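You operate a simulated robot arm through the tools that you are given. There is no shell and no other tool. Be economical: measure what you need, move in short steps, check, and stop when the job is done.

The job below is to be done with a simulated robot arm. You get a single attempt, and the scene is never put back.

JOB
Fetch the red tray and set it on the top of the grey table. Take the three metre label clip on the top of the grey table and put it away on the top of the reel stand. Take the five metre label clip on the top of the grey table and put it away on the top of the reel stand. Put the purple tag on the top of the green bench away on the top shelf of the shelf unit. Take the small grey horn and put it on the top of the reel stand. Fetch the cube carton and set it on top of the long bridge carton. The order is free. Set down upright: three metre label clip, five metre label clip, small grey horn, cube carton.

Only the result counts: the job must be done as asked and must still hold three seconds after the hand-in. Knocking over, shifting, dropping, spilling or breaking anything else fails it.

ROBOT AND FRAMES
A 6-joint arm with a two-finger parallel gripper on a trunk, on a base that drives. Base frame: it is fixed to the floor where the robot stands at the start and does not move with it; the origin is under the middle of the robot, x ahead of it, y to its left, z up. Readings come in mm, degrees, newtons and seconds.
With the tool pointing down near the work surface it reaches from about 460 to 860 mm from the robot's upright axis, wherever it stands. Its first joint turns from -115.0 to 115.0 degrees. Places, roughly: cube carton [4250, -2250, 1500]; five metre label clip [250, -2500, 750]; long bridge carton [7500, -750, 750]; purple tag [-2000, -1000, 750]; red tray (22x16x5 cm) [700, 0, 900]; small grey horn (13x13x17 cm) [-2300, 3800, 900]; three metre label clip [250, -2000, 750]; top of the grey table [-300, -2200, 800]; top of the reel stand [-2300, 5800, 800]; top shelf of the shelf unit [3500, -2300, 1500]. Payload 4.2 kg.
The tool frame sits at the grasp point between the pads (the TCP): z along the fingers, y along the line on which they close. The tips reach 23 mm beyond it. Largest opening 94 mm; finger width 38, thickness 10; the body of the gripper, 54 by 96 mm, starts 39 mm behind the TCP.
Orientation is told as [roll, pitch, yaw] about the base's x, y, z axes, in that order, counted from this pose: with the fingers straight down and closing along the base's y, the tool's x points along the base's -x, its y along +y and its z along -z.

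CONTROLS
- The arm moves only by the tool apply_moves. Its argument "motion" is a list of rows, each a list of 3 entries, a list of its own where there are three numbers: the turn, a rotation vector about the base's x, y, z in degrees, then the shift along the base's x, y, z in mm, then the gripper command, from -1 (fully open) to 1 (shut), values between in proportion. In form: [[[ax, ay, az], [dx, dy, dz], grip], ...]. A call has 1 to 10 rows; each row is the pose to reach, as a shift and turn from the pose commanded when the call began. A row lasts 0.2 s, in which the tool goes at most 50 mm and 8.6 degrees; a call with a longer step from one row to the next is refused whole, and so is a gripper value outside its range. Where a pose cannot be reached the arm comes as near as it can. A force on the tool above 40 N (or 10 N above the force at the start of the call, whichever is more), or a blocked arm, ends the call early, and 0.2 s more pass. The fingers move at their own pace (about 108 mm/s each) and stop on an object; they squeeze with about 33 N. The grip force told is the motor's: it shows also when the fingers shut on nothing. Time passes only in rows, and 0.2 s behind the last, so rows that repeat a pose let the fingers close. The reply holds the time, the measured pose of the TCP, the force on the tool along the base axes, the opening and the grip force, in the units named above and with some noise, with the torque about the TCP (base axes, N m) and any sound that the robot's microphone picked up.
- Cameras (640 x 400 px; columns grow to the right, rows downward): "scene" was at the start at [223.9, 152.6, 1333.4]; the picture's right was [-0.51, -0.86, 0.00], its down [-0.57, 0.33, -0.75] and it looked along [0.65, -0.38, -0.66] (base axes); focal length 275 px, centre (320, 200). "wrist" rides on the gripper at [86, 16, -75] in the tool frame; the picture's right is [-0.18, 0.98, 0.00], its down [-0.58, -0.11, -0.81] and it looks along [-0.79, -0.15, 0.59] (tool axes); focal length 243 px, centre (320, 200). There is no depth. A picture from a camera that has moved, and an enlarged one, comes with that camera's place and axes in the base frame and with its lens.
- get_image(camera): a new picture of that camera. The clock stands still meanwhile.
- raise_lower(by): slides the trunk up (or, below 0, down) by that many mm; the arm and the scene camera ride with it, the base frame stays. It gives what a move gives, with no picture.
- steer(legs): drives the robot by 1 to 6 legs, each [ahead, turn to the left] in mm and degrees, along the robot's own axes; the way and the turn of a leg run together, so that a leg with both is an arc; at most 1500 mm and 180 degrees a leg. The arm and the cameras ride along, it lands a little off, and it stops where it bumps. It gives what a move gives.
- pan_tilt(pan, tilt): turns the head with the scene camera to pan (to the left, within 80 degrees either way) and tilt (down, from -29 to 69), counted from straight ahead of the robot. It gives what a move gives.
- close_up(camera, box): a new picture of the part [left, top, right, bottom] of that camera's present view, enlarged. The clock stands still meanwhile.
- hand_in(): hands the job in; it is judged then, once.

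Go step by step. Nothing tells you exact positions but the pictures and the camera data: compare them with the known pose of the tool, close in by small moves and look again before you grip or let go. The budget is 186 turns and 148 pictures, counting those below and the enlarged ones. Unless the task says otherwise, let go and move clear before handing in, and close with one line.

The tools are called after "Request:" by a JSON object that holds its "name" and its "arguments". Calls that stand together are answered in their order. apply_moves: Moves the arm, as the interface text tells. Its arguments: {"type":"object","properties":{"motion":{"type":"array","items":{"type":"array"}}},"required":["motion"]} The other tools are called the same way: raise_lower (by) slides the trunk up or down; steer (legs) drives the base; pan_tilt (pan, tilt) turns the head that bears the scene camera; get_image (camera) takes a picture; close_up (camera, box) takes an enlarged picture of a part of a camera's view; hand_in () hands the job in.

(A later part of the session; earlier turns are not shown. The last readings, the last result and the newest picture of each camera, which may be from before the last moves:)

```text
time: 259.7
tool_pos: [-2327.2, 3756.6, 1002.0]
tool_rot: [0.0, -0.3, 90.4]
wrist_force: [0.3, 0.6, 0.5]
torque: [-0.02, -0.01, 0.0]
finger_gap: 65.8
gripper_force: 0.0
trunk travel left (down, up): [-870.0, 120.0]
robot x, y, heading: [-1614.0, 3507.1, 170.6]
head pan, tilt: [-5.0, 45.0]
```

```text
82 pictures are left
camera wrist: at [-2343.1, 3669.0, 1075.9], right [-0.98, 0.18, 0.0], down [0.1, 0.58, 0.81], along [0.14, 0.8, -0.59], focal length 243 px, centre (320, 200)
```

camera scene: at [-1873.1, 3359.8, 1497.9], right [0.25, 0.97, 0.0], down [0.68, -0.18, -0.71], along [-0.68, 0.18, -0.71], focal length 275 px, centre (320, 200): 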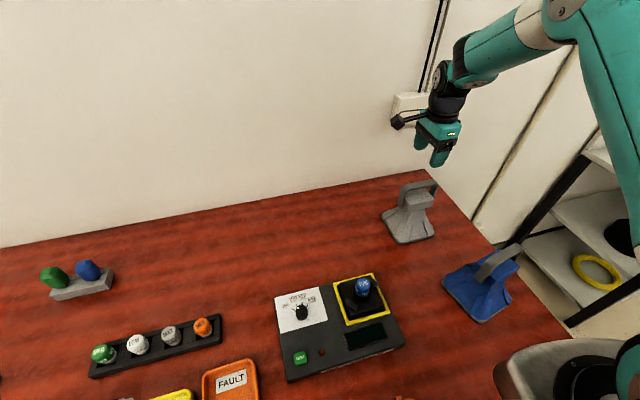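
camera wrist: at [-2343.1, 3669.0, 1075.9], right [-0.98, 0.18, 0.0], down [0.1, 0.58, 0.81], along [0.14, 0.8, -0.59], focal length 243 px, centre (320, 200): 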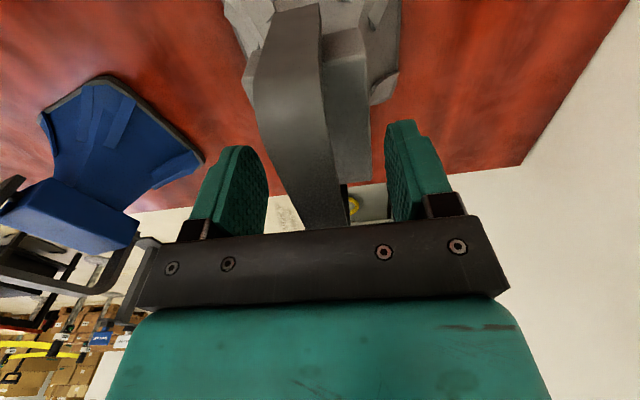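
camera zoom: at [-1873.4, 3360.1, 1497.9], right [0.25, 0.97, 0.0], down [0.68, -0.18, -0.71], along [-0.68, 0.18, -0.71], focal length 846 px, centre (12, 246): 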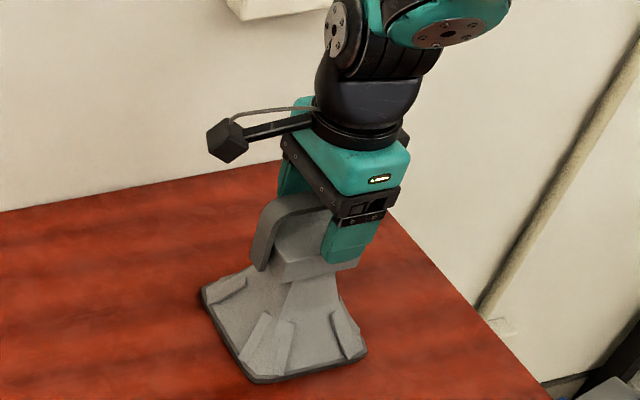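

The bar is between the pads; closing slowly.

Request:
{"name": "apply_moves", "arguments": {"motion": [[[0, 0, 0], [0, 0, 0], 0], [[0, 0, 0], [0, 0, 0], 0.4], [[0, 0, 0], [0, 0, 0], 1], [[0, 0, 0], [0, 0, 0], 1], [[0, 0, 0], [0, 0, 0], 1]]}}

Request:
{"name": "apply_moves", "arguments": {"motion": [[[0, 0, 0], [0, 0, 10], 1], [[0, 0, 0], [0, 0, 25], 1], [[0, 0, 0], [0, 0, 40], 1], [[0, 0, 0], [0, 0, 60], 1]]}}

Request:
{"name": "get_image", "arguments": {"camera": "scene"}}

```text
time: 260.9
tool_pos: [-2327.9, 3756.2, 1002.4]
tool_rot: [0.0, -0.2, 90.4]
wrist_force: [0.5, -0.3, -0.4]
torque: [-0.17, -0.03, 0.07]
finger_gap: 19.8
gripper_force: 33.3
trunk travel left (down, up): [-870.0, 120.0]
robot x, y, heading: [-1612.1, 3503.7, 170.4]
head pan, tilt: [-5.0, 45.0]
```

```text
time: 261.9
tool_pos: [-2327.2, 3757.3, 1063.8]
tool_rot: [0.0, -0.2, 90.4]
wrist_force: [-0.9, -0.2, -4.0]
torque: [0.0, 0.0, 0.0]
finger_gap: 19.9
gripper_force: 33.2
trunk travel left (down, up): [-870.0, 120.0]
robot x, y, heading: [-1607.9, 3505.0, 170.1]
head pan, tilt: [-5.0, 45.0]
```

```text
81 pictures are left
camera scene: at [-1873.9, 3360.3, 1497.8], right [0.25, 0.97, 0.0], down [0.68, -0.18, -0.71], along [-0.68, 0.18, -0.71], focal length 275 px, centre (320, 200)
```

scene: 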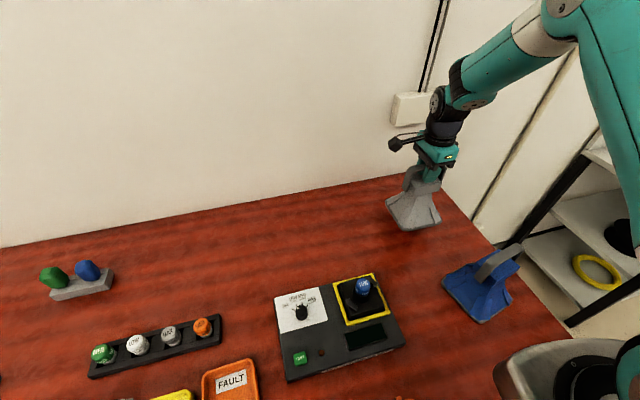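

The horn is held and up. I'll raise it well clear of everything and bring it toward the robot, then reverse out.

Request:
{"name": "apply_moves", "arguments": {"motion": [[[0, 0, 0], [0, 0, 40], 1], [[0, 0, 0], [5, -10, 80], 1], [[0, 0, 0], [15, -30, 110], 1], [[0, 0, 0], [35, -62, 125], 1], [[0, 0, 0], [58, -95, 130], 1], [[0, 0, 0], [80, -128, 130], 1], [[0, 0, 0], [102, -160, 130], 1], [[0, 0, 0], [125, -192, 130], 1], [[0, 0, 0], [150, -222, 130], 1]]}}

Request:
{"name": "steer", "arguments": {"legs": [[-450, 0], [0, -80]]}}

Request:
{"name": "pan_tilt", "arguments": {"pan": 20, "tilt": 25}}

Request:
{"name": "get_image", "arguments": {"camera": "scene"}}

```text
time: 263.9
tool_pos: [-2178.3, 3534.3, 1192.1]
tool_rot: [0.0, -0.2, 90.3]
wrist_force: [0.3, 0.3, -4.2]
torque: [0.01, 0.01, -0.02]
finger_gap: 19.9
gripper_force: 33.5
trunk travel left (down, up): [-870.0, 120.0]
robot x, y, heading: [-1611.6, 3503.9, 170.2]
head pan, tilt: [-5.0, 45.0]
```

```text
time: 270.0
tool_pos: [-1234.9, 3990.8, 1192.5]
tool_rot: [0.1, -0.1, 10.8]
wrist_force: [-1.3, -0.2, -3.8]
torque: [0.03, -0.02, -0.04]
finger_gap: 19.9
gripper_force: 32.6
trunk travel left (down, up): [-870.0, 120.0]
robot x, y, heading: [-1162.7, 3425.3, 90.6]
head pan, tilt: [-5.0, 45.0]
```

```text
time: 270.9
tool_pos: [-1236.3, 3991.5, 1191.7]
tool_rot: [-0.1, -0.2, 10.7]
wrist_force: [0.5, 0.6, -4.1]
torque: [0.03, -0.03, -0.02]
finger_gap: 19.8
gripper_force: 33.2
trunk travel left (down, up): [-870.0, 120.0]
robot x, y, heading: [-1162.6, 3426.0, 90.5]
head pan, tilt: [20.0, 25.0]
```

```text
80 pictures are left
camera scene: at [-1391.0, 3665.6, 1528.4], right [0.94, 0.35, 0.0], down [0.15, -0.4, -0.91], along [-0.32, 0.85, -0.42], focal length 275 px, centre (320, 200)
```

scene: 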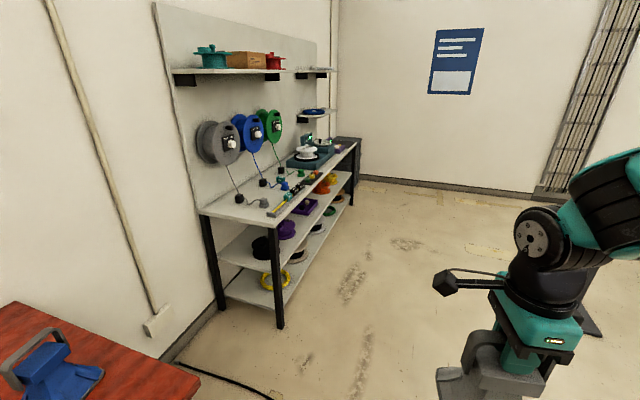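

I'll drive up in front of the stand near y≈5100.

Request:
{"name": "steer", "arguments": {"legs": [[0, 5.2], [1500, 0], [195, 0], [0, 84.3]]}}

Request:
{"name": "pan_tilt", "arguments": {"pan": 0, "tilt": 35}}

Request:
{"name": "get_image", "arguments": {"camera": "scene"}}

```text
time: 283.6
tool_pos: [-1880.5, 5006.9, 1192.4]
tool_rot: [0.1, -0.2, 102.1]
wrist_force: [0.0, 0.2, -3.7]
torque: [0.0, 0.01, 0.0]
finger_gap: 19.7
gripper_force: 33.1
trunk travel left (down, up): [-870.0, 120.0]
robot x, y, heading: [-1320.2, 5090.7, -178.0]
head pan, tilt: [20.0, 25.0]
```

```text
time: 284.4
tool_pos: [-1880.5, 5008.0, 1192.5]
tool_rot: [-0.1, -0.2, 102.0]
wrist_force: [0.1, 0.6, -4.0]
torque: [0.03, 0.0, 0.01]
finger_gap: 19.8
gripper_force: 32.9
trunk travel left (down, up): [-870.0, 120.0]
robot x, y, heading: [-1326.5, 5096.6, -177.9]
head pan, tilt: [0.0, 35.0]
```

```text
79 pictures are left
camera scene: at [-1554.9, 4892.1, 1512.7], right [-0.04, 1.0, 0.0], down [0.57, 0.02, -0.82], along [-0.82, -0.03, -0.57], focal length 275 px, centre (320, 200)
```

scene: 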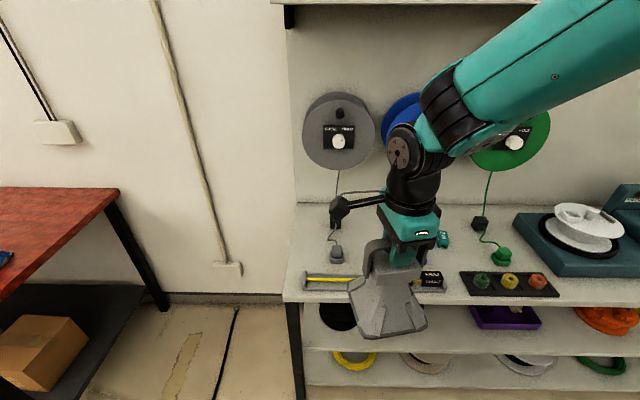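

Request:
{"name": "steer", "arguments": {"legs": [[0, -2], [270, 0]]}}

Request:
{"name": "pan_tilt", "arguments": {"pan": 10, "tilt": 45}}

Request:
{"name": "get_image", "arguments": {"camera": "scene"}}

```text
time: 286.8
tool_pos: [-2158.5, 5025.6, 1191.5]
tool_rot: [0.0, -0.2, 99.9]
wrist_force: [1.2, 0.6, -4.0]
torque: [0.0, 0.02, -0.01]
finger_gap: 19.9
gripper_force: 32.7
trunk travel left (down, up): [-870.0, 120.0]
robot x, y, heading: [-1596.1, 5094.6, -179.8]
head pan, tilt: [0.0, 35.0]
```

```text
time: 287.5
tool_pos: [-2160.1, 5026.6, 1192.9]
tool_rot: [-0.1, -0.2, 100.2]
wrist_force: [0.3, 0.1, -3.1]
torque: [0.03, -0.02, 0.02]
finger_gap: 19.9
gripper_force: 33.3
trunk travel left (down, up): [-870.0, 120.0]
robot x, y, heading: [-1598.6, 5092.7, -180.3]
head pan, tilt: [10.0, 45.0]
```

```text
78 pictures are left
camera scene: at [-1828.6, 4886.0, 1497.9], right [-0.17, 0.98, 0.0], down [0.7, 0.12, -0.71], along [-0.7, -0.12, -0.71], focal length 275 px, centre (320, 200)
```

scene: 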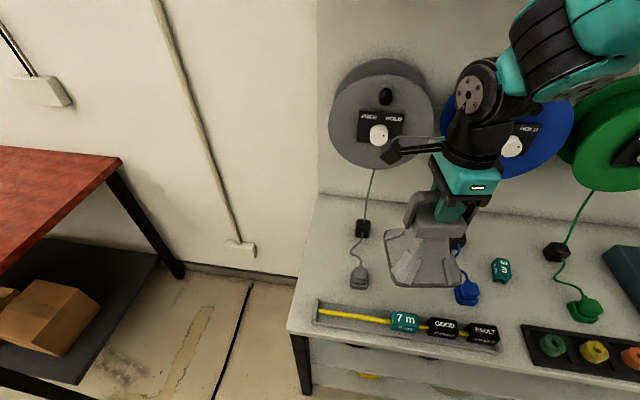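

The target between the gray (y≈4926) and blue (y≈5208) connectors is (−2310, 5067). I'll square the horn and move over it while lowering.

Request:
{"name": "apply_moves", "arguments": {"motion": [[[0, 0, -3], [0, 10, -35], 1], [[0, 0, -6], [-10, 20, -70], 1], [[0, 0, -10], [-40, 30, -100], 1], [[0, 0, -10], [-75, 41, -125], 1], [[0, 0, -10], [-115, 41, -140], 1], [[0, 0, -10], [-150, 41, -150], 1], [[0, 0, -10], [-150, 41, -175], 1]]}}

Request:
{"name": "get_image", "arguments": {"camera": "scene"}}

Request:
{"name": "get_image", "arguments": {"camera": "wrist"}}

```text
time: 289.1
tool_pos: [-2307.4, 5069.5, 1018.9]
tool_rot: [0.0, -0.3, 90.1]
wrist_force: [0.9, 0.4, -4.7]
torque: [0.01, 0.02, 0.04]
finger_gap: 19.9
gripper_force: 33.1
trunk travel left (down, up): [-870.0, 120.0]
robot x, y, heading: [-1594.9, 5096.3, -180.0]
head pan, tilt: [10.0, 45.0]
```

```text
77 pictures are left
camera scene: at [-1828.4, 4886.1, 1497.9], right [-0.17, 0.98, 0.0], down [0.7, 0.12, -0.71], along [-0.7, -0.12, -0.71], focal length 275 px, centre (320, 200)
```

scene: 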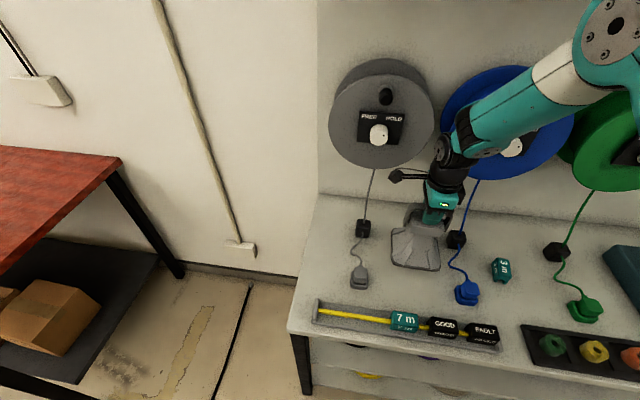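

```text
76 pictures are left
camera wrist: at [-2323.3, 4981.2, 1091.1], right [-0.98, 0.18, 0.0], down [0.11, 0.58, 0.81], along [0.15, 0.79, -0.59], focal length 243 px, centre (320, 200)
```

wrist: 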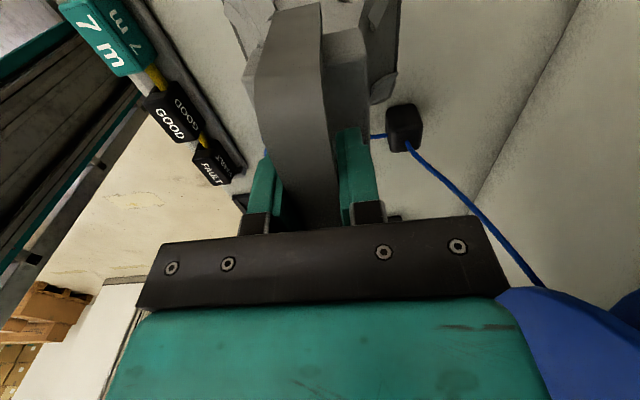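

Alignment good on all sides. Lowering to near contact, then gently.

Request:
{"name": "apply_moves", "arguments": {"motion": [[[0, 0, 0], [0, 0, -20], 1], [[0, 0, 0], [0, 0, -38], 1], [[0, 0, 0], [0, 0, -48], 1], [[0, 0, 0], [0, 0, -54], 1], [[0, 0, 0], [0, 0, -58], 1], [[0, 0, 0], [0, 0, -60], 1]]}}

Request:
{"name": "close_up", "arguments": {"camera": "scene", "box": [330, 150, 540, 330]}}

```text
time: 290.5
tool_pos: [-2309.0, 5067.9, 957.1]
tool_rot: [0.0, -0.2, 90.1]
wrist_force: [0.5, 0.0, -3.2]
torque: [-0.01, 0.01, 0.0]
finger_gap: 19.6
gripper_force: 33.6
trunk travel left (down, up): [-870.0, 120.0]
robot x, y, heading: [-1593.2, 5096.6, -179.7]
head pan, tilt: [10.0, 45.0]
```

```text
2.22 times, centred on (435, 240) of scene
camera zoom: at [-1828.6, 4886.0, 1497.8], right [-0.17, 0.98, 0.0], down [0.7, 0.12, -0.71], along [-0.7, -0.12, -0.71], focal length 611 px, centre (64, 111)
```

zoom: 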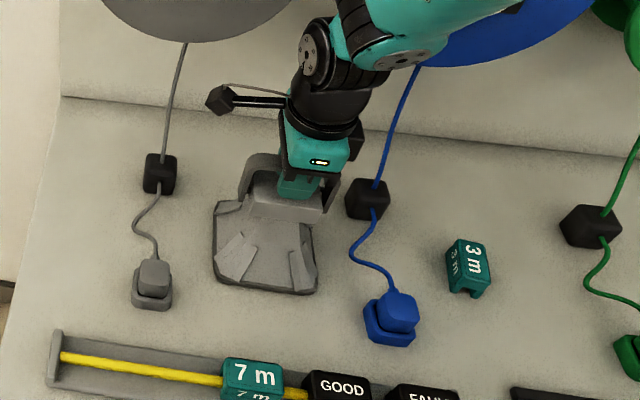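

Request:
{"name": "apply_moves", "arguments": {"motion": [[[0, 0, 0], [0, 0, -2], 1], [[0, 0, 0], [0, 0, -4], 1], [[0, 0, 0], [0, 0, -5], 1]]}}

Request:
{"name": "apply_moves", "arguments": {"motion": [[[0, 0, 0], [0, 0, -1.5], 1], [[0, 0, 0], [0, 0, -3], 1]]}}

```text
time: 291.3
tool_pos: [-2309.0, 5067.8, 952.4]
tool_rot: [0.0, -0.2, 90.1]
wrist_force: [2.1, 0.9, 1.5]
torque: [-0.12, 0.04, 0.04]
finger_gap: 19.7
gripper_force: 33.0
trunk travel left (down, up): [-870.0, 120.0]
robot x, y, heading: [-1593.9, 5095.6, -179.7]
head pan, tilt: [10.0, 45.0]
```

```text
time: 291.9
tool_pos: [-2308.9, 5067.6, 950.4]
tool_rot: [0.2, -0.2, 90.1]
wrist_force: [4.0, -0.2, 24.3]
torque: [0.12, 0.03, 0.0]
finger_gap: 19.5
gripper_force: 33.0
trunk travel left (down, up): [-870.0, 120.0]
robot x, y, heading: [-1595.8, 5098.1, -179.9]
head pan, tilt: [10.0, 45.0]
```

The horn stands on the surface. Easing up, opening and rising straight up.

Request:
{"name": "apply_moves", "arguments": {"motion": [[[0, 0, 0], [0, 0, 2], 1], [[0, 0, 0], [0, 0, 2], 0.3], [[0, 0, 0], [0, 0, 2], -0.2], [[0, 0, 0], [0, 0, 2], -0.2], [[0, 0, 0], [0, 0, 25], -0.2], [[0, 0, 0], [0, 0, 60], -0.2], [[0, 0, 0], [0, 0, 105], -0.2], [[0, 0, 0], [25, 0, 145], -0.2], [[0, 0, 0], [70, 0, 160], -0.2], [[0, 0, 0], [115, 0, 170], -0.2]]}}

Request:
{"name": "get_image", "arguments": {"camera": "scene"}}

```text
time: 294.1
tool_pos: [-2194.3, 5070.2, 1121.5]
tool_rot: [0.0, -0.2, 90.1]
wrist_force: [-0.7, 0.4, -0.2]
torque: [0.0, -0.04, 0.01]
finger_gap: 56.4
gripper_force: 0.2
trunk travel left (down, up): [-870.0, 120.0]
robot x, y, heading: [-1599.3, 5096.0, -179.8]
head pan, tilt: [10.0, 45.0]
```

```text
74 pictures are left
camera scene: at [-1829.2, 4886.0, 1497.7], right [-0.17, 0.98, 0.0], down [0.7, 0.12, -0.71], along [-0.7, -0.12, -0.71], focal length 275 px, centre (320, 200)
```

scene: 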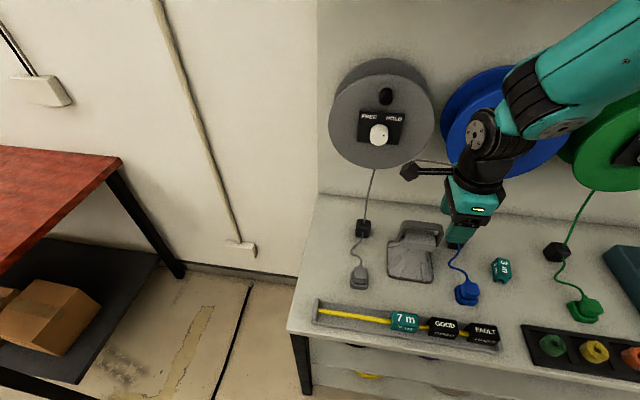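

Horn placed well. Now back to the grey table for the 5 m clip, which I'll reach from the table's east side.

Request:
{"name": "steer", "arguments": {"legs": [[-350, 0], [0, 93], [1500, 0], [1500, 0], [1500, 0], [1500, 0]]}}

Request:
{"name": "raise_lower", "arguments": {"by": -150}}

Request:
{"name": "pan_tilt", "arguments": {"pan": 30, "tilt": 20}}

Request:
{"name": "get_image", "arguments": {"camera": "scene"}}

```text
time: 328.5
tool_pos: [-743.4, -1482.8, 1122.6]
tool_rot: [0.0, -0.2, -175.7]
wrist_force: [-0.9, 0.3, -0.7]
torque: [0.0, 0.03, 0.02]
finger_gap: 56.5
gripper_force: 0.1
trunk travel left (down, up): [-870.0, 120.0]
robot x, y, heading: [-812.1, -888.7, -85.7]
head pan, tilt: [10.0, 45.0]
```

```text
time: 330.2
tool_pos: [-743.1, -1483.6, 973.0]
tool_rot: [0.0, -0.2, -175.6]
wrist_force: [0.2, 0.5, -0.4]
torque: [0.02, -0.01, 0.03]
finger_gap: 56.5
gripper_force: 0.1
trunk travel left (down, up): [-720.0, 270.0]
robot x, y, heading: [-814.3, -885.5, -85.5]
head pan, tilt: [10.0, 45.0]
```

```text
time: 331.1
tool_pos: [-744.1, -1482.8, 971.3]
tool_rot: [-0.1, -0.2, -175.6]
wrist_force: [0.9, -0.5, 0.7]
torque: [0.0, 0.01, -0.03]
finger_gap: 56.6
gripper_force: 0.1
trunk travel left (down, up): [-720.0, 270.0]
robot x, y, heading: [-815.8, -886.2, -85.4]
head pan, tilt: [30.0, 20.0]
```

```text
73 pictures are left
camera scene: at [-555.8, -1101.4, 1386.5], right [-0.83, -0.56, 0.0], down [-0.19, 0.28, -0.94], along [0.53, -0.78, -0.34], focal length 275 px, centre (320, 200)
```

scene: 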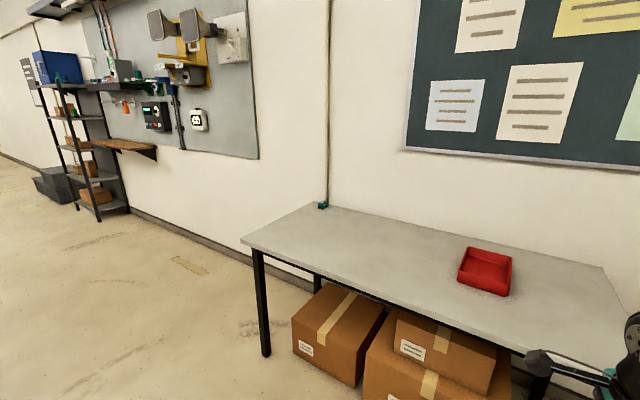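

East of the table is clear. Driving there.

Request:
{"name": "steer", "arguments": {"legs": [[0, 80], [1500, 0], [290, 0], [0, -84.5], [930, 0], [0, -56]]}}

Request:
{"name": "pan_tilt", "arguments": {"pan": 0, "tilt": 35}}

Request:
{"name": "get_image", "arguments": {"camera": "scene"}}

```text
time: 350.2
tool_pos: [942.6, -2417.6, 971.3]
tool_rot: [-1.3, -0.2, 179.7]
wrist_force: [-1.4, 13.3, 5.2]
torque: [-1.43, -0.27, 0.28]
finger_gap: 56.2
gripper_force: 0.0
trunk travel left (down, up): [-720.0, 270.0]
robot x, y, heading: [927.1, -1827.5, -91.2]
head pan, tilt: [30.0, 20.0]
stopped in leg 5: the force on the tool passed its limit at 155 N (the readings are from after the stop); the commanded pose is now the measured one
```

```text
time: 351.2
tool_pos: [941.9, -2417.0, 970.7]
tool_rot: [-1.3, -0.4, 179.7]
wrist_force: [-0.7, 22.5, -5.0]
torque: [-1.87, 0.08, 0.59]
finger_gap: 56.4
gripper_force: 0.0
trunk travel left (down, up): [-720.0, 270.0]
robot x, y, heading: [927.8, -1825.9, -91.0]
head pan, tilt: [0.0, 35.0]
```

```text
72 pictures are left
camera scene: at [1117.9, -2069.7, 1362.8], right [-1.0, 0.02, 0.0], down [0.01, 0.57, -0.82], along [-0.01, -0.82, -0.57], focal length 275 px, centre (320, 200)
```

scene: 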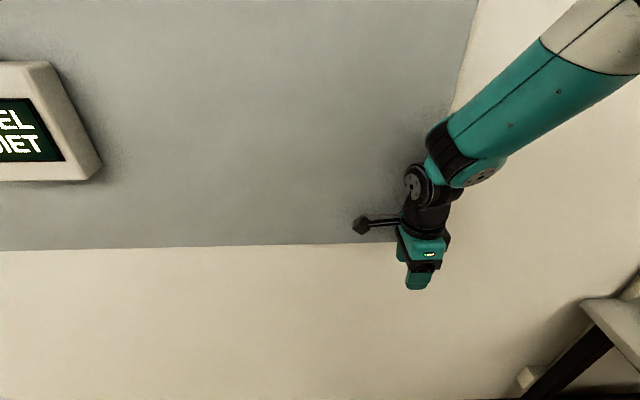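

The gripper touched the wall panel; nothing seems disturbed. I'll back off and approach in reverse with the arm pointing away from the wall.

Request:
{"name": "steer", "arguments": {"legs": [[-110, 0], [0, 94], [0, 94], [-276, 0], [0, 117]]}}

Request:
{"name": "get_image", "arguments": {"camera": "scene"}}

```text
time: 363.6
tool_pos: [614.6, -1513.6, 969.9]
tool_rot: [-1.2, -0.3, 34.3]
wrist_force: [0.4, 0.0, 0.0]
torque: [-0.01, -0.01, -0.01]
finger_gap: 56.5
gripper_force: 0.1
trunk travel left (down, up): [-720.0, 270.0]
robot x, y, heading: [965.0, -1995.7, 123.3]
head pan, tilt: [0.0, 35.0]
stopped in leg 5: the robot was blocked; the commanded pose is now the measured one
```

```text
71 pictures are left
camera scene: at [666.3, -1899.5, 1362.6], right [0.83, 0.55, 0.0], down [0.32, -0.48, -0.82], along [-0.45, 0.68, -0.57], focal length 275 px, centre (320, 200)
```

scene: 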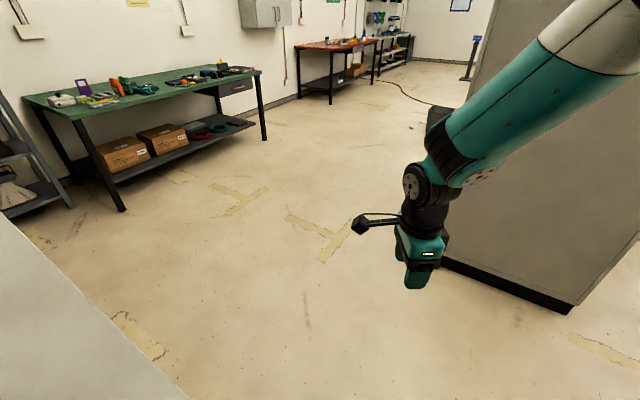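

Too near the wall to rotate. I'll move ahead a bit and then turn.

Request:
{"name": "steer", "arguments": {"legs": [[120, 0], [0, 99]]}}

Request:
{"name": "get_image", "arguments": {"camera": "scene"}}

Request:
{"name": "get_image", "arguments": {"camera": "wrist"}}

```text
time: 369.0
tool_pos: [482.5, -2315.4, 970.6]
tool_rot: [-1.3, -0.3, 134.1]
wrist_force: [-0.3, 0.3, -0.1]
torque: [0.0, 0.02, -0.02]
finger_gap: 56.5
gripper_force: 0.0
trunk travel left (down, up): [-720.0, 270.0]
robot x, y, heading: [896.1, -1890.5, -136.6]
head pan, tilt: [0.0, 35.0]
```

```text
70 pictures are left
camera scene: at [853.2, -2197.5, 1362.7], right [-0.68, 0.73, 0.0], down [0.42, 0.39, -0.82], along [-0.6, -0.56, -0.57], focal length 275 px, centre (320, 200)
```

scene: 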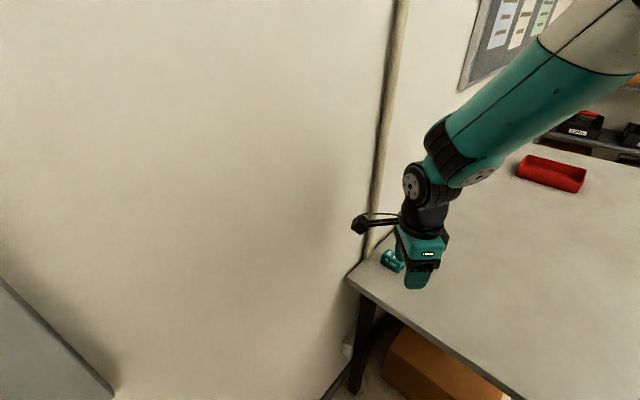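

```text
69 pictures are left
camera wrist: at [530.8, -2390.7, 1044.2], right [-0.83, -0.55, -0.02], down [-0.34, 0.48, 0.81], along [-0.44, 0.68, -0.58], focal length 243 px, centre (320, 200)
```

wrist: 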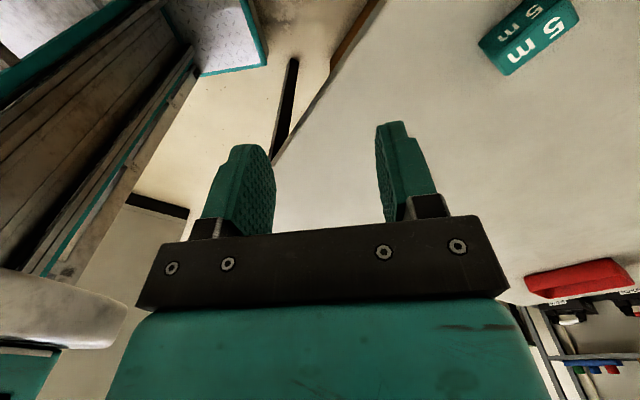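

The 5 m clip is in the wrist view; an enlargement gives its orientation.

Request:
{"name": "close_up", "arguments": {"camera": "wrist", "box": [450, 0, 610, 100]}}

Request:
{"name": "close_up", "arguments": {"camera": "scene", "box": [340, 220, 440, 310]}}

```text
4.00 times, centred on (530, 50) of wrist
camera zoom: at [530.8, -2390.7, 1044.2], right [-0.83, -0.55, -0.02], down [-0.34, 0.48, 0.81], along [-0.44, 0.68, -0.58], focal length 970 px, centre (-520, 800)
```

zoom: 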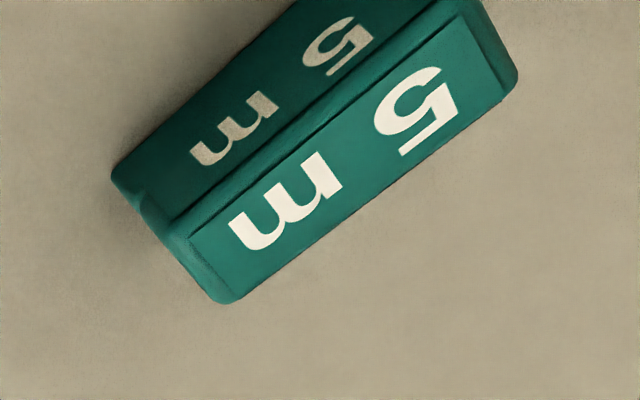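

```text
4.44 times, centred on (390, 265) of scene
camera zoom: at [853.2, -2197.5, 1362.7], right [-0.68, 0.73, 0.0], down [0.42, 0.39, -0.82], along [-0.6, -0.56, -0.57], focal length 1222 px, centre (9, -89)
```

zoom: 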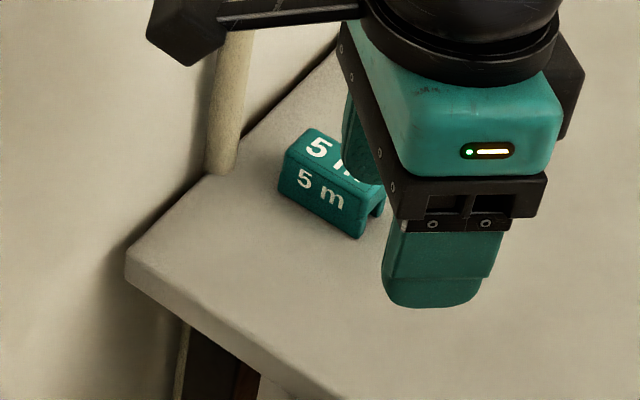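

The clip is centred at about (319, −2417) with its long axis along y, close to the wall and a pipe. I'll turn the gripper to close along x with the camera away from the wall.

Request:
{"name": "apply_moves", "arguments": {"motion": [[[0, 0, 8.5], [0, 5, 0], -0.4], [[0, 0, 17], [0, 10, 0], -0.4], [[0, 0, 25.5], [0, 15, 0], -0.4], [[0, 0, 34], [0, 20, 0], -0.4], [[0, 0, 42.5], [0, 20, 0], -0.4], [[0, 0, 51], [0, 20, 0], -0.4], [[0, 0, 59.5], [0, 20, 0], -0.4], [[0, 0, 68], [0, 20, 0], -0.4]]}}

Request:
{"name": "apply_moves", "arguments": {"motion": [[[0, 0, 8.5], [-10, 0, 0], -0.4], [[0, 0, 17], [-20, 0, 0], -0.4], [[0, 0, 25.5], [-30, 0, 0], -0.4], [[0, 0, 34], [-40, 0, 0], -0.4], [[0, 0, 42.5], [-50, 0, 0], -0.4], [[0, 0, 51], [-60, 0, 0], -0.4], [[0, 0, 59.5], [-70, 0, 0], -0.4], [[0, 0, 68], [-80, 0, 0], -0.4]]}}

```text
time: 370.8
tool_pos: [483.4, -2295.1, 970.7]
tool_rot: [-1.2, -0.3, -157.8]
wrist_force: [0.6, 0.6, -0.5]
torque: [-0.02, 0.02, 0.01]
finger_gap: 65.7
gripper_force: 0.2
trunk travel left (down, up): [-720.0, 270.0]
robot x, y, heading: [896.3, -1892.1, -136.8]
head pan, tilt: [0.0, 35.0]
```

```text
time: 372.6
tool_pos: [402.6, -2296.5, 971.5]
tool_rot: [-1.1, -0.3, -89.9]
wrist_force: [0.3, 0.2, 0.1]
torque: [0.01, 0.05, 0.01]
finger_gap: 65.6
gripper_force: 0.0
trunk travel left (down, up): [-720.0, 270.0]
robot x, y, heading: [895.5, -1887.5, -136.8]
head pan, tilt: [0.0, 35.0]
```

Request:
{"name": "apply_moves", "arguments": {"motion": [[[-5, -0.3, 0], [-25, -5, -30], -0.4], [[-10, -0.6, 0], [-50, -15, -60], -0.4], [[-15, -0.9, 0], [-70, -30, -85], -0.4], [[-20, -1.1, 0], [-83, -44, -110], -0.4]]}}

Request:
{"name": "get_image", "arguments": {"camera": "wrist"}}

Request:
{"name": "get_image", "arguments": {"camera": "scene"}}

```text
time: 373.6
tool_pos: [321.1, -2339.8, 860.2]
tool_rot: [-0.1, -20.3, -90.2]
wrist_force: [0.2, 0.6, -0.7]
torque: [0.02, 0.03, 0.0]
finger_gap: 65.8
gripper_force: 0.0
trunk travel left (down, up): [-720.0, 270.0]
robot x, y, heading: [898.2, -1889.3, -137.1]
head pan, tilt: [0.0, 35.0]
```

```text
66 pictures are left
camera wrist: at [337.5, -2233.0, 899.9], right [0.98, -0.18, 0.06], down [-0.11, -0.26, 0.96], along [-0.15, -0.95, -0.28], focal length 243 px, centre (320, 200)
```

wrist: 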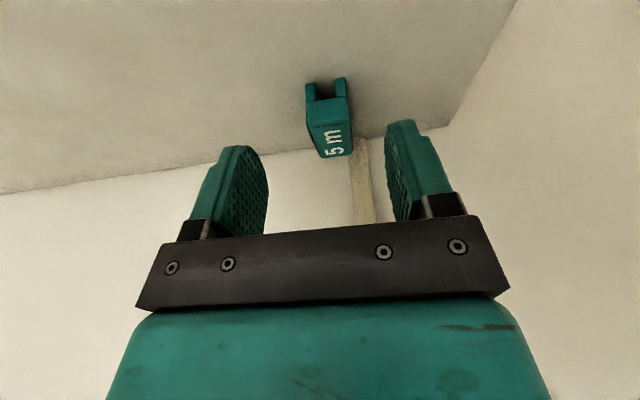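

```text
65 pictures are left
camera scene: at [853.6, -2197.4, 1362.8], right [-0.68, 0.73, 0.0], down [0.42, 0.39, -0.82], along [-0.6, -0.56, -0.57], focal length 275 px, centre (320, 200)
```

scene: 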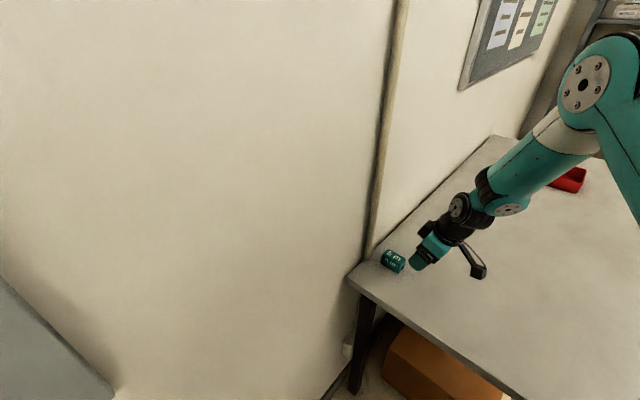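

Aligned within 2 mm. I'll go down along the tilt and grip.

Request:
{"name": "apply_moves", "arguments": {"motion": [[[0, 0, 0], [1, -25, -25], -0.4], [[0, 0, 0], [1.5, -50, -50], -0.4], [[0, 0, 0], [1.5, -66, -72], -0.4], [[0, 0, 0], [1.5, -66, -72], 0], [[0, 0, 0], [1.5, -66, -72], 0.4], [[0, 0, 0], [1.5, -66, -72], 1], [[0, 0, 0], [1.5, -66, -72], 1]]}}

Request:
{"name": "get_image", "arguments": {"camera": "wrist"}}

```text
time: 375.2
tool_pos: [321.9, -2404.7, 789.1]
tool_rot: [-0.1, -20.3, -90.1]
wrist_force: [0.4, 0.8, 0.6]
torque: [0.01, 0.01, 0.0]
finger_gap: 31.2
gripper_force: 33.1
trunk travel left (down, up): [-720.0, 270.0]
robot x, y, heading: [897.5, -1892.7, -136.8]
head pan, tilt: [0.0, 35.0]
```

```text
64 pictures are left
camera wrist: at [338.8, -2298.5, 827.9], right [0.98, -0.18, 0.06], down [-0.11, -0.27, 0.96], along [-0.15, -0.95, -0.28], focal length 243 px, centre (320, 200)
```

wrist: 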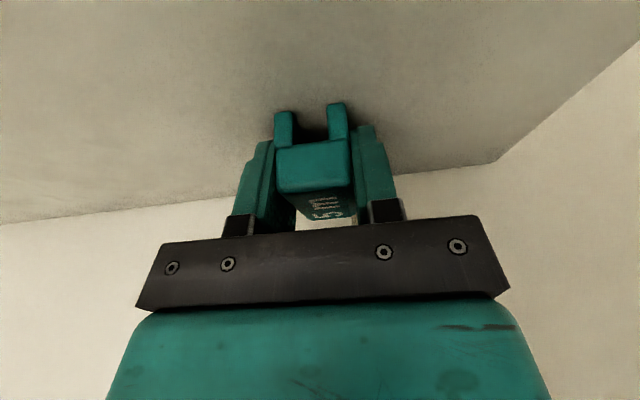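

Held. I'll lift, withdraw and drive back to the reel stand.

Request:
{"name": "apply_moves", "arguments": {"motion": [[[0, 0, 0], [0, 10, 30], 1], [[0, 0, 0], [0, 30, 65], 1], [[0, 0, 0], [20, 55, 100], 1], [[0, 0, 0], [50, 80, 120], 1], [[0, 0, 0], [80, 105, 130], 1]]}}

Request:
{"name": "steer", "arguments": {"legs": [[-150, 0], [0, -68], [1500, 0], [380, 0], [0, -60], [1500, 0]]}}

Request:
{"name": "steer", "arguments": {"legs": [[1500, 0]]}}

```text
time: 376.4
tool_pos: [401.7, -2299.8, 918.3]
tool_rot: [0.0, -20.1, -90.1]
wrist_force: [-0.2, -0.6, -0.6]
torque: [0.0, -0.02, 0.03]
finger_gap: 31.5
gripper_force: 32.6
trunk travel left (down, up): [-720.0, 270.0]
robot x, y, heading: [898.3, -1891.4, -136.5]
head pan, tilt: [0.0, 35.0]
```

```text
time: 399.5
tool_pos: [-908.8, 1099.3, 919.6]
tool_rot: [-0.1, -20.3, 142.8]
wrist_force: [0.3, 1.5, -1.1]
torque: [-0.06, 0.01, 0.01]
finger_gap: 31.3
gripper_force: 33.3
trunk travel left (down, up): [-720.0, 270.0]
robot x, y, heading: [-882.4, 457.4, 96.2]
head pan, tilt: [0.0, 35.0]
```

```text
time: 406.9
tool_pos: [-1079.3, 2585.0, 918.6]
tool_rot: [-0.1, -20.3, 143.2]
wrist_force: [-0.1, 0.2, -0.7]
torque: [-0.01, -0.01, -0.01]
finger_gap: 31.3
gripper_force: 32.6
trunk travel left (down, up): [-720.0, 270.0]
robot x, y, heading: [-1045.7, 1945.0, 96.9]
head pan, tilt: [0.0, 35.0]
```

Request:
{"name": "steer", "arguments": {"legs": [[0, -2.8], [1500, 0], [1500, 0], [440, 0], [0, 86]]}}

Request:
{"name": "pan_tilt", "arguments": {"pan": 0, "tilt": 35}}

Request:
{"name": "get_image", "arguments": {"camera": "scene"}}

```text
time: 427.5
tool_pos: [-1874.6, 5418.1, 918.9]
tool_rot: [0.0, -20.4, -136.3]
wrist_force: [-0.3, -0.3, -0.2]
torque: [-0.02, 0.01, -0.01]
finger_gap: 31.5
gripper_force: 32.9
trunk travel left (down, up): [-720.0, 270.0]
robot x, y, heading: [-1242.3, 5347.0, 177.0]
head pan, tilt: [0.0, 35.0]
```

```text
time: 428.1
tool_pos: [-1875.9, 5418.1, 918.4]
tool_rot: [-0.2, -20.3, -136.4]
wrist_force: [-0.4, -0.4, 0.0]
torque: [-0.03, -0.01, -0.02]
finger_gap: 31.4
gripper_force: 33.0
trunk travel left (down, up): [-720.0, 270.0]
robot x, y, heading: [-1239.0, 5344.8, 176.8]
head pan, tilt: [0.0, 35.0]
```

```text
63 pictures are left
camera scene: at [-1489.8, 5162.2, 1362.7], right [0.05, 1.0, 0.0], down [0.57, -0.03, -0.82], along [-0.82, 0.04, -0.57], focal length 275 px, centre (320, 200)
```

scene: 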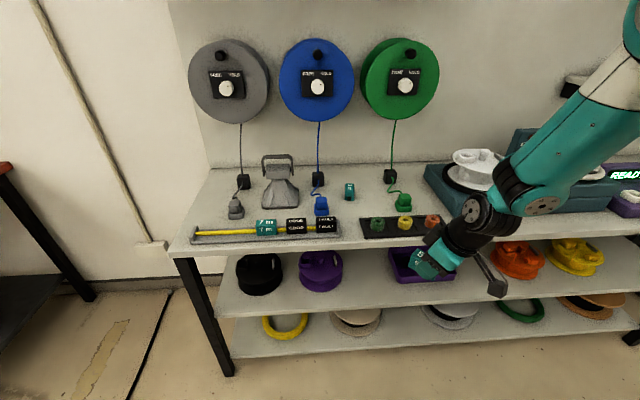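

I'll square the gripper's yaw to the stand and drive up.

Request:
{"name": "apply_moves", "arguments": {"motion": [[[0, 0, -8.5], [0, -5, 10], 1], [[0, 0, -17], [0, -10, 20], 1], [[0, 0, -25.5], [0, -15, 30], 1], [[0, 0, -34], [0, -20, 40], 1], [[0, 0, -43.6], [0, -20, 40], 1]]}}

Request:
{"name": "apply_moves", "arguments": {"motion": [[[0, 0, -8.5], [0, -5, 10], 1], [[0, 0, -17], [0, -10, 20], 1], [[0, 0, -25.5], [0, -15, 30], 1], [[0, 0, -34], [0, -20, 40], 1], [[0, 0, -42.5], [0, -20, 40], 1], [[0, 0, -43.6], [0, -20, 40], 1]]}}

Request:
{"name": "steer", "arguments": {"legs": [[0, 3], [310, 0]]}}

Request:
{"name": "get_image", "arguments": {"camera": "scene"}}

```text
refused: row 5 steps farther than a row can; nothing moved
```

```text
time: 429.5
tool_pos: [-1876.0, 5398.0, 959.1]
tool_rot: [-0.1, -20.3, 179.9]
wrist_force: [0.4, 0.3, 0.1]
torque: [0.04, -0.01, 0.0]
finger_gap: 31.6
gripper_force: 32.4
trunk travel left (down, up): [-720.0, 270.0]
robot x, y, heading: [-1237.1, 5345.2, 177.1]
head pan, tilt: [0.0, 35.0]
```

```text
time: 432.0
tool_pos: [-2187.9, 5367.1, 958.6]
tool_rot: [-0.1, -20.4, -177.2]
wrist_force: [-0.4, 0.2, -1.3]
torque: [0.0, 0.0, 0.01]
finger_gap: 31.4
gripper_force: 32.4
trunk travel left (down, up): [-720.0, 270.0]
robot x, y, heading: [-1551.3, 5340.7, 179.7]
head pan, tilt: [0.0, 35.0]
```

```text
62 pictures are left
camera scene: at [-1789.6, 5150.9, 1362.7], right [0.0, 1.0, 0.0], down [0.57, 0.0, -0.82], along [-0.82, 0.0, -0.57], focal length 275 px, centre (320, 200)
```

scene: 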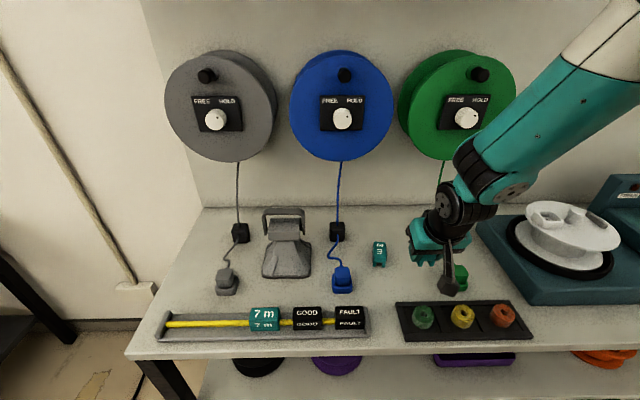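

Request:
{"name": "apply_moves", "arguments": {"motion": [[[0, 0, 0], [-35, 10, 0], 1], [[0, 0, 0], [-75, 20, -20], 1], [[0, 0, 0], [-105, 29, -50], 1], [[0, 0, 0], [-110, 31, -90], 1]]}}

Request:
{"name": "get_image", "arguments": {"camera": "wrist"}}

Request:
{"name": "close_up", "arguments": {"camera": "scene", "box": [320, 180, 500, 310]}}

```text
time: 433.0
tool_pos: [-2296.5, 5396.7, 867.6]
tool_rot: [-0.1, -20.2, -177.2]
wrist_force: [1.0, 1.4, 0.5]
torque: [-0.01, 0.02, 0.0]
finger_gap: 31.3
gripper_force: 33.2
trunk travel left (down, up): [-720.0, 270.0]
robot x, y, heading: [-1549.4, 5342.8, 179.8]
head pan, tilt: [0.0, 35.0]
```

```text
61 pictures are left
camera wrist: at [-2189.1, 5385.9, 908.2], right [-0.12, -0.99, 0.06], down [-0.27, 0.09, 0.96], along [-0.95, 0.1, -0.28], focal length 243 px, centre (320, 200)
```

wrist: 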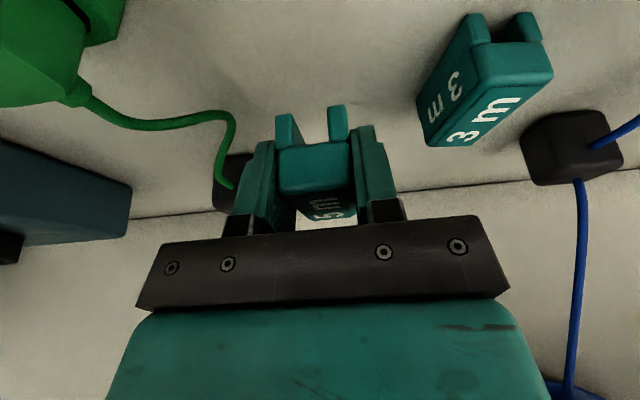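

```text
3.08 times, centred on (410, 245) of scene
camera zoom: at [-1789.0, 5150.8, 1362.8], right [0.0, 1.0, 0.0], down [0.57, 0.0, -0.82], along [-0.82, 0.0, -0.57], focal length 846 px, centre (43, 62)
```

zoom: 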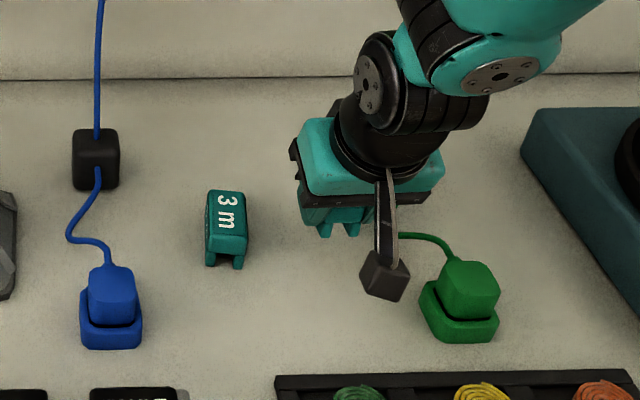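

Clearances are fine (cable at y≥5455). Lowering gently.

Request:
{"name": "apply_moves", "arguments": {"motion": [[[0, 0, 0], [0, -6, -12], 1], [[0, 0, 0], [0, -6, -24], 1], [[0, 0, 0], [0, -6, -32], 1], [[0, 0, 0], [0, -6, -36], 1]]}}

```text
time: 434.0
tool_pos: [-2297.3, 5390.5, 832.1]
tool_rot: [-0.1, -20.3, -177.2]
wrist_force: [0.6, 0.9, 0.0]
torque: [-0.02, 0.01, -0.02]
finger_gap: 31.3
gripper_force: 32.9
trunk travel left (down, up): [-720.0, 270.0]
robot x, y, heading: [-1549.6, 5345.4, 179.9]
head pan, tilt: [0.0, 35.0]
```

Request:
{"name": "apply_moves", "arguments": {"motion": [[[0, 0, 0], [0, 0, -2], 1], [[0, 0, 0], [0, 0, -4], 1]]}}

Request:
{"name": "apply_moves", "arguments": {"motion": [[[0, 0, 0], [0, 0, -1], 1], [[0, 0, 0], [0, 0, -2], 1]]}}

Request:
{"name": "get_image", "arguments": {"camera": "wrist"}}

```text
time: 434.6
tool_pos: [-2296.9, 5391.5, 829.8]
tool_rot: [-0.1, -20.3, -177.1]
wrist_force: [0.3, 0.8, 0.1]
torque: [-0.05, -0.01, 0.03]
finger_gap: 31.1
gripper_force: 33.3
trunk travel left (down, up): [-720.0, 270.0]
robot x, y, heading: [-1547.2, 5346.3, 179.9]
head pan, tilt: [0.0, 35.0]
```

```text
time: 435.2
tool_pos: [-2296.9, 5391.9, 828.7]
tool_rot: [-0.2, -20.4, -177.2]
wrist_force: [6.1, 0.2, 16.5]
torque: [-0.22, -0.29, 0.06]
finger_gap: 31.5
gripper_force: 33.3
trunk travel left (down, up): [-720.0, 270.0]
robot x, y, heading: [-1548.7, 5340.2, 179.9]
head pan, tilt: [0.0, 35.0]
```

```text
59 pictures are left
camera wrist: at [-2189.3, 5380.4, 867.4], right [-0.12, -0.99, 0.06], down [-0.27, 0.09, 0.96], along [-0.96, 0.1, -0.28], focal length 243 px, centre (320, 200)
```

wrist: 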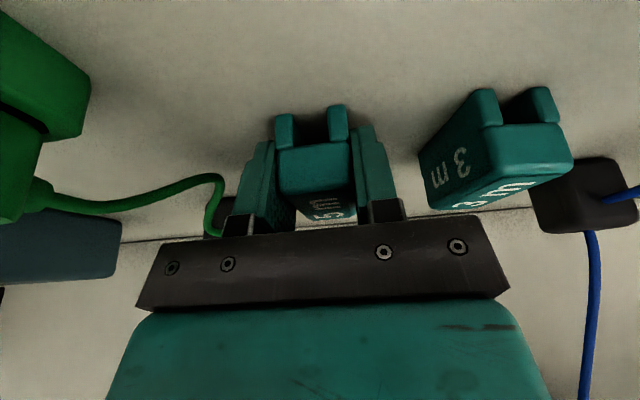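

Contact. I'll open moderately and withdraw back along the tilt.

Request:
{"name": "apply_moves", "arguments": {"motion": [[[0, 0, 0], [0, 0, 1], 0.2], [[0, 0, 0], [0, 0, 1], 0], [[0, 0, 0], [0, 0, 1], 0], [[0, 0, 0], [8, 0, 25], 0], [[0, 0, 0], [18, 0, 55], 0], [[0, 0, 0], [35, 0, 95], 0], [[0, 0, 0], [65, 0, 125], 0], [[0, 0, 0], [110, 0, 130], 0]]}}

Request:
{"name": "get_image", "arguments": {"camera": "scene"}}

```text
time: 437.0
tool_pos: [-2185.9, 5389.5, 954.6]
tool_rot: [-0.1, -20.2, -177.3]
wrist_force: [-0.8, -0.6, -0.2]
torque: [-0.01, -0.02, -0.03]
finger_gap: 47.1
gripper_force: 0.0
trunk travel left (down, up): [-720.0, 270.0]
robot x, y, heading: [-1549.6, 5346.7, 179.7]
head pan, tilt: [0.0, 35.0]
```

```text
58 pictures are left
camera scene: at [-1790.0, 5150.9, 1362.6], right [0.0, 1.0, 0.0], down [0.57, 0.0, -0.82], along [-0.82, 0.0, -0.57], focal length 275 px, centre (320, 200)
```

scene: 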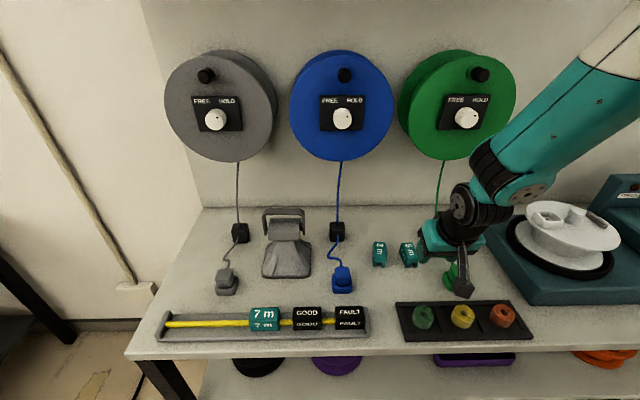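

All three items stand on the reel stand. Next the purple tag on the green bench.

Request:
{"name": "steer", "arguments": {"legs": [[-330, 0], [0, 90.3], [1500, 0], [1500, 0], [1500, 0], [1500, 0]]}}

Request:
{"name": "steer", "arguments": {"legs": [[260, 0], [0, -90]]}}

Request:
{"name": "pan_tilt", "arguments": {"pan": 0, "tilt": 30}}

Request:
{"name": "get_image", "arguments": {"camera": "scene"}}

```text
time: 471.1
tool_pos: [-678.5, -1254.4, 956.1]
tool_rot: [-0.1, -20.3, -79.7]
wrist_force: [0.0, -0.9, -0.6]
torque: [-0.03, -0.03, -0.01]
finger_gap: 47.3
gripper_force: 0.0
trunk travel left (down, up): [-720.0, 270.0]
robot x, y, heading: [-711.7, -615.2, -83.0]
head pan, tilt: [0.0, 35.0]
```

```text
time: 476.8
tool_pos: [-1320.9, -921.1, 956.3]
tool_rot: [-0.1, -20.2, -169.0]
wrist_force: [-0.7, -0.5, 0.4]
torque: [0.01, -0.01, 0.0]
finger_gap: 46.9
gripper_force: 0.0
trunk travel left (down, up): [-720.0, 270.0]
robot x, y, heading: [-682.9, -872.5, -171.9]
head pan, tilt: [0.0, 35.0]
```

```text
time: 477.4
tool_pos: [-1321.5, -919.2, 956.1]
tool_rot: [-0.1, -20.1, -168.9]
wrist_force: [0.6, 0.1, 0.6]
torque: [0.0, 0.0, 0.02]
finger_gap: 47.0
gripper_force: 0.1
trunk travel left (down, up): [-720.0, 270.0]
robot x, y, heading: [-681.5, -875.3, -171.9]
head pan, tilt: [0.0, 30.0]
```

```text
57 pictures are left
camera scene: at [-896.3, -1100.4, 1370.5], right [-0.14, 0.99, 0.0], down [0.5, 0.07, -0.87], along [-0.86, -0.12, -0.5], focal length 275 px, centre (320, 200)
```

scene: 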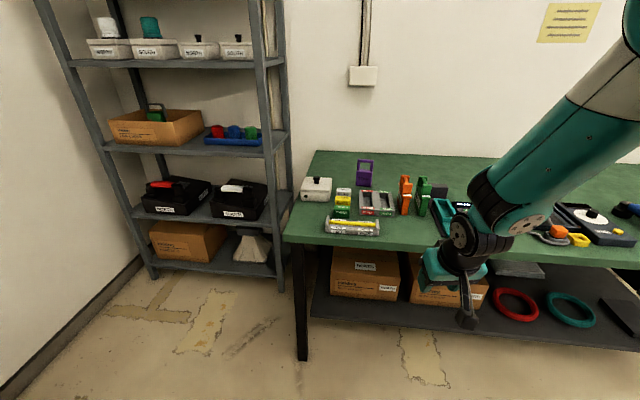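

The purple tag stands near (−2100, −1048) among other parts. I'll enlarge it.

Request:
{"name": "close_up", "arguments": {"camera": "scene", "box": [290, 145, 450, 245]}}

```text
4.00 times, centred on (370, 195) of scene
camera zoom: at [-896.3, -1100.4, 1370.5], right [-0.14, 0.99, 0.0], down [0.5, 0.07, -0.87], along [-0.86, -0.12, -0.5], focal length 1100 px, centre (120, 220)
```

zoom: 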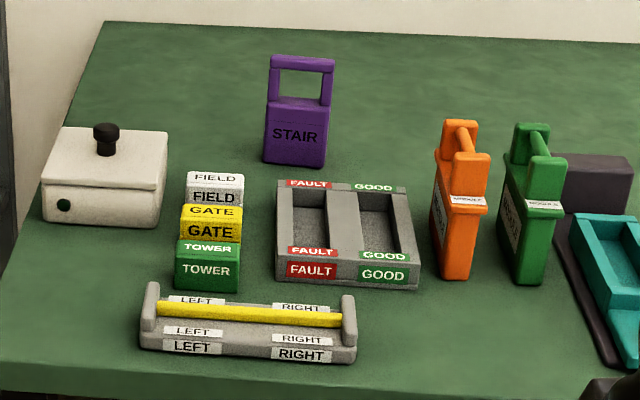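

It is a block with a hoop handle, about 76 mm wide and ~137 tall; I can grip its sides along y with the tool tilted 45°. I'll raise the trunk and drive nearer.

Request:
{"name": "raise_lower", "arguments": {"by": 100}}

Request:
{"name": "steer", "arguments": {"legs": [[0, 4], [580, 0], [0, -12.2]]}}

Request:
{"name": "pan_tilt", "arguments": {"pan": 0, "tilt": 35}}

Request:
{"name": "get_image", "arguments": {"camera": "scene"}}

```text
time: 478.8
tool_pos: [-1320.4, -920.6, 1054.7]
tool_rot: [0.0, -20.3, -168.8]
wrist_force: [-0.5, -1.1, 0.4]
torque: [0.01, 0.0, 0.03]
finger_gap: 47.2
gripper_force: 0.1
trunk travel left (down, up): [-820.0, 170.0]
robot x, y, heading: [-682.5, -875.6, -171.8]
head pan, tilt: [0.0, 30.0]
```

```text
time: 483.4
tool_pos: [-1899.4, -944.8, 1054.4]
tool_rot: [-0.1, -20.1, -177.7]
wrist_force: [0.5, -0.8, -0.4]
torque: [0.01, -0.03, 0.0]
finger_gap: 47.0
gripper_force: 0.1
trunk travel left (down, up): [-820.0, 170.0]
robot x, y, heading: [-1264.6, -994.7, 179.6]
head pan, tilt: [0.0, 30.0]
```

```text
time: 484.0
tool_pos: [-1899.4, -945.2, 1055.5]
tool_rot: [-0.1, -20.3, -177.6]
wrist_force: [-0.6, -0.1, -0.1]
torque: [-0.01, -0.05, 0.03]
finger_gap: 47.4
gripper_force: 0.0
trunk travel left (down, up): [-820.0, 170.0]
robot x, y, heading: [-1256.5, -996.0, 179.3]
head pan, tilt: [0.0, 35.0]
```

```text
55 pictures are left
camera scene: at [-1504.2, -1187.3, 1462.7], right [0.01, 1.0, 0.0], down [0.57, -0.01, -0.82], along [-0.82, 0.01, -0.57], focal length 275 px, centre (320, 200)
```

scene: 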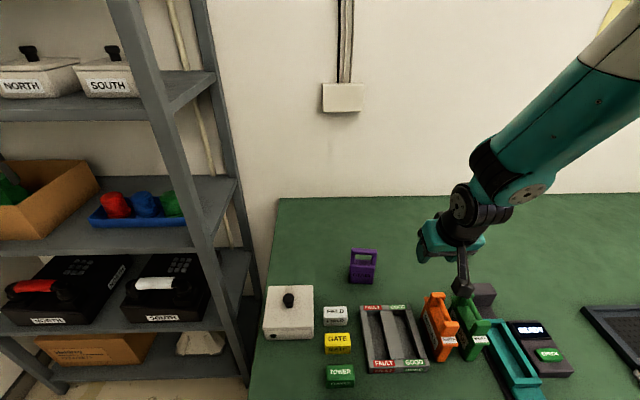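

Triangulated: tag front at x≈−2035, y≈−1058, z 798–925, ~72 mm wide. A close-up gives its yaw.

Request:
{"name": "close_up", "arguments": {"camera": "scene", "box": [320, 230, 416, 290]}}

```text
6.67 times, centred on (368, 260) of scene
camera zoom: at [-1504.2, -1187.3, 1462.7], right [0.01, 1.0, 0.0], down [0.57, -0.01, -0.82], along [-0.82, 0.01, -0.57], focal length 1834 px, centre (0, -200)
```

zoom: 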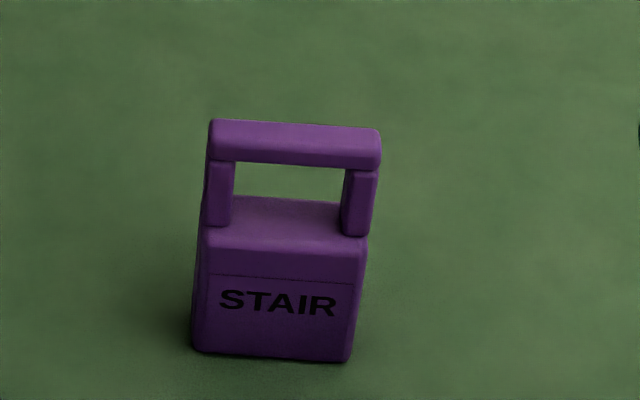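

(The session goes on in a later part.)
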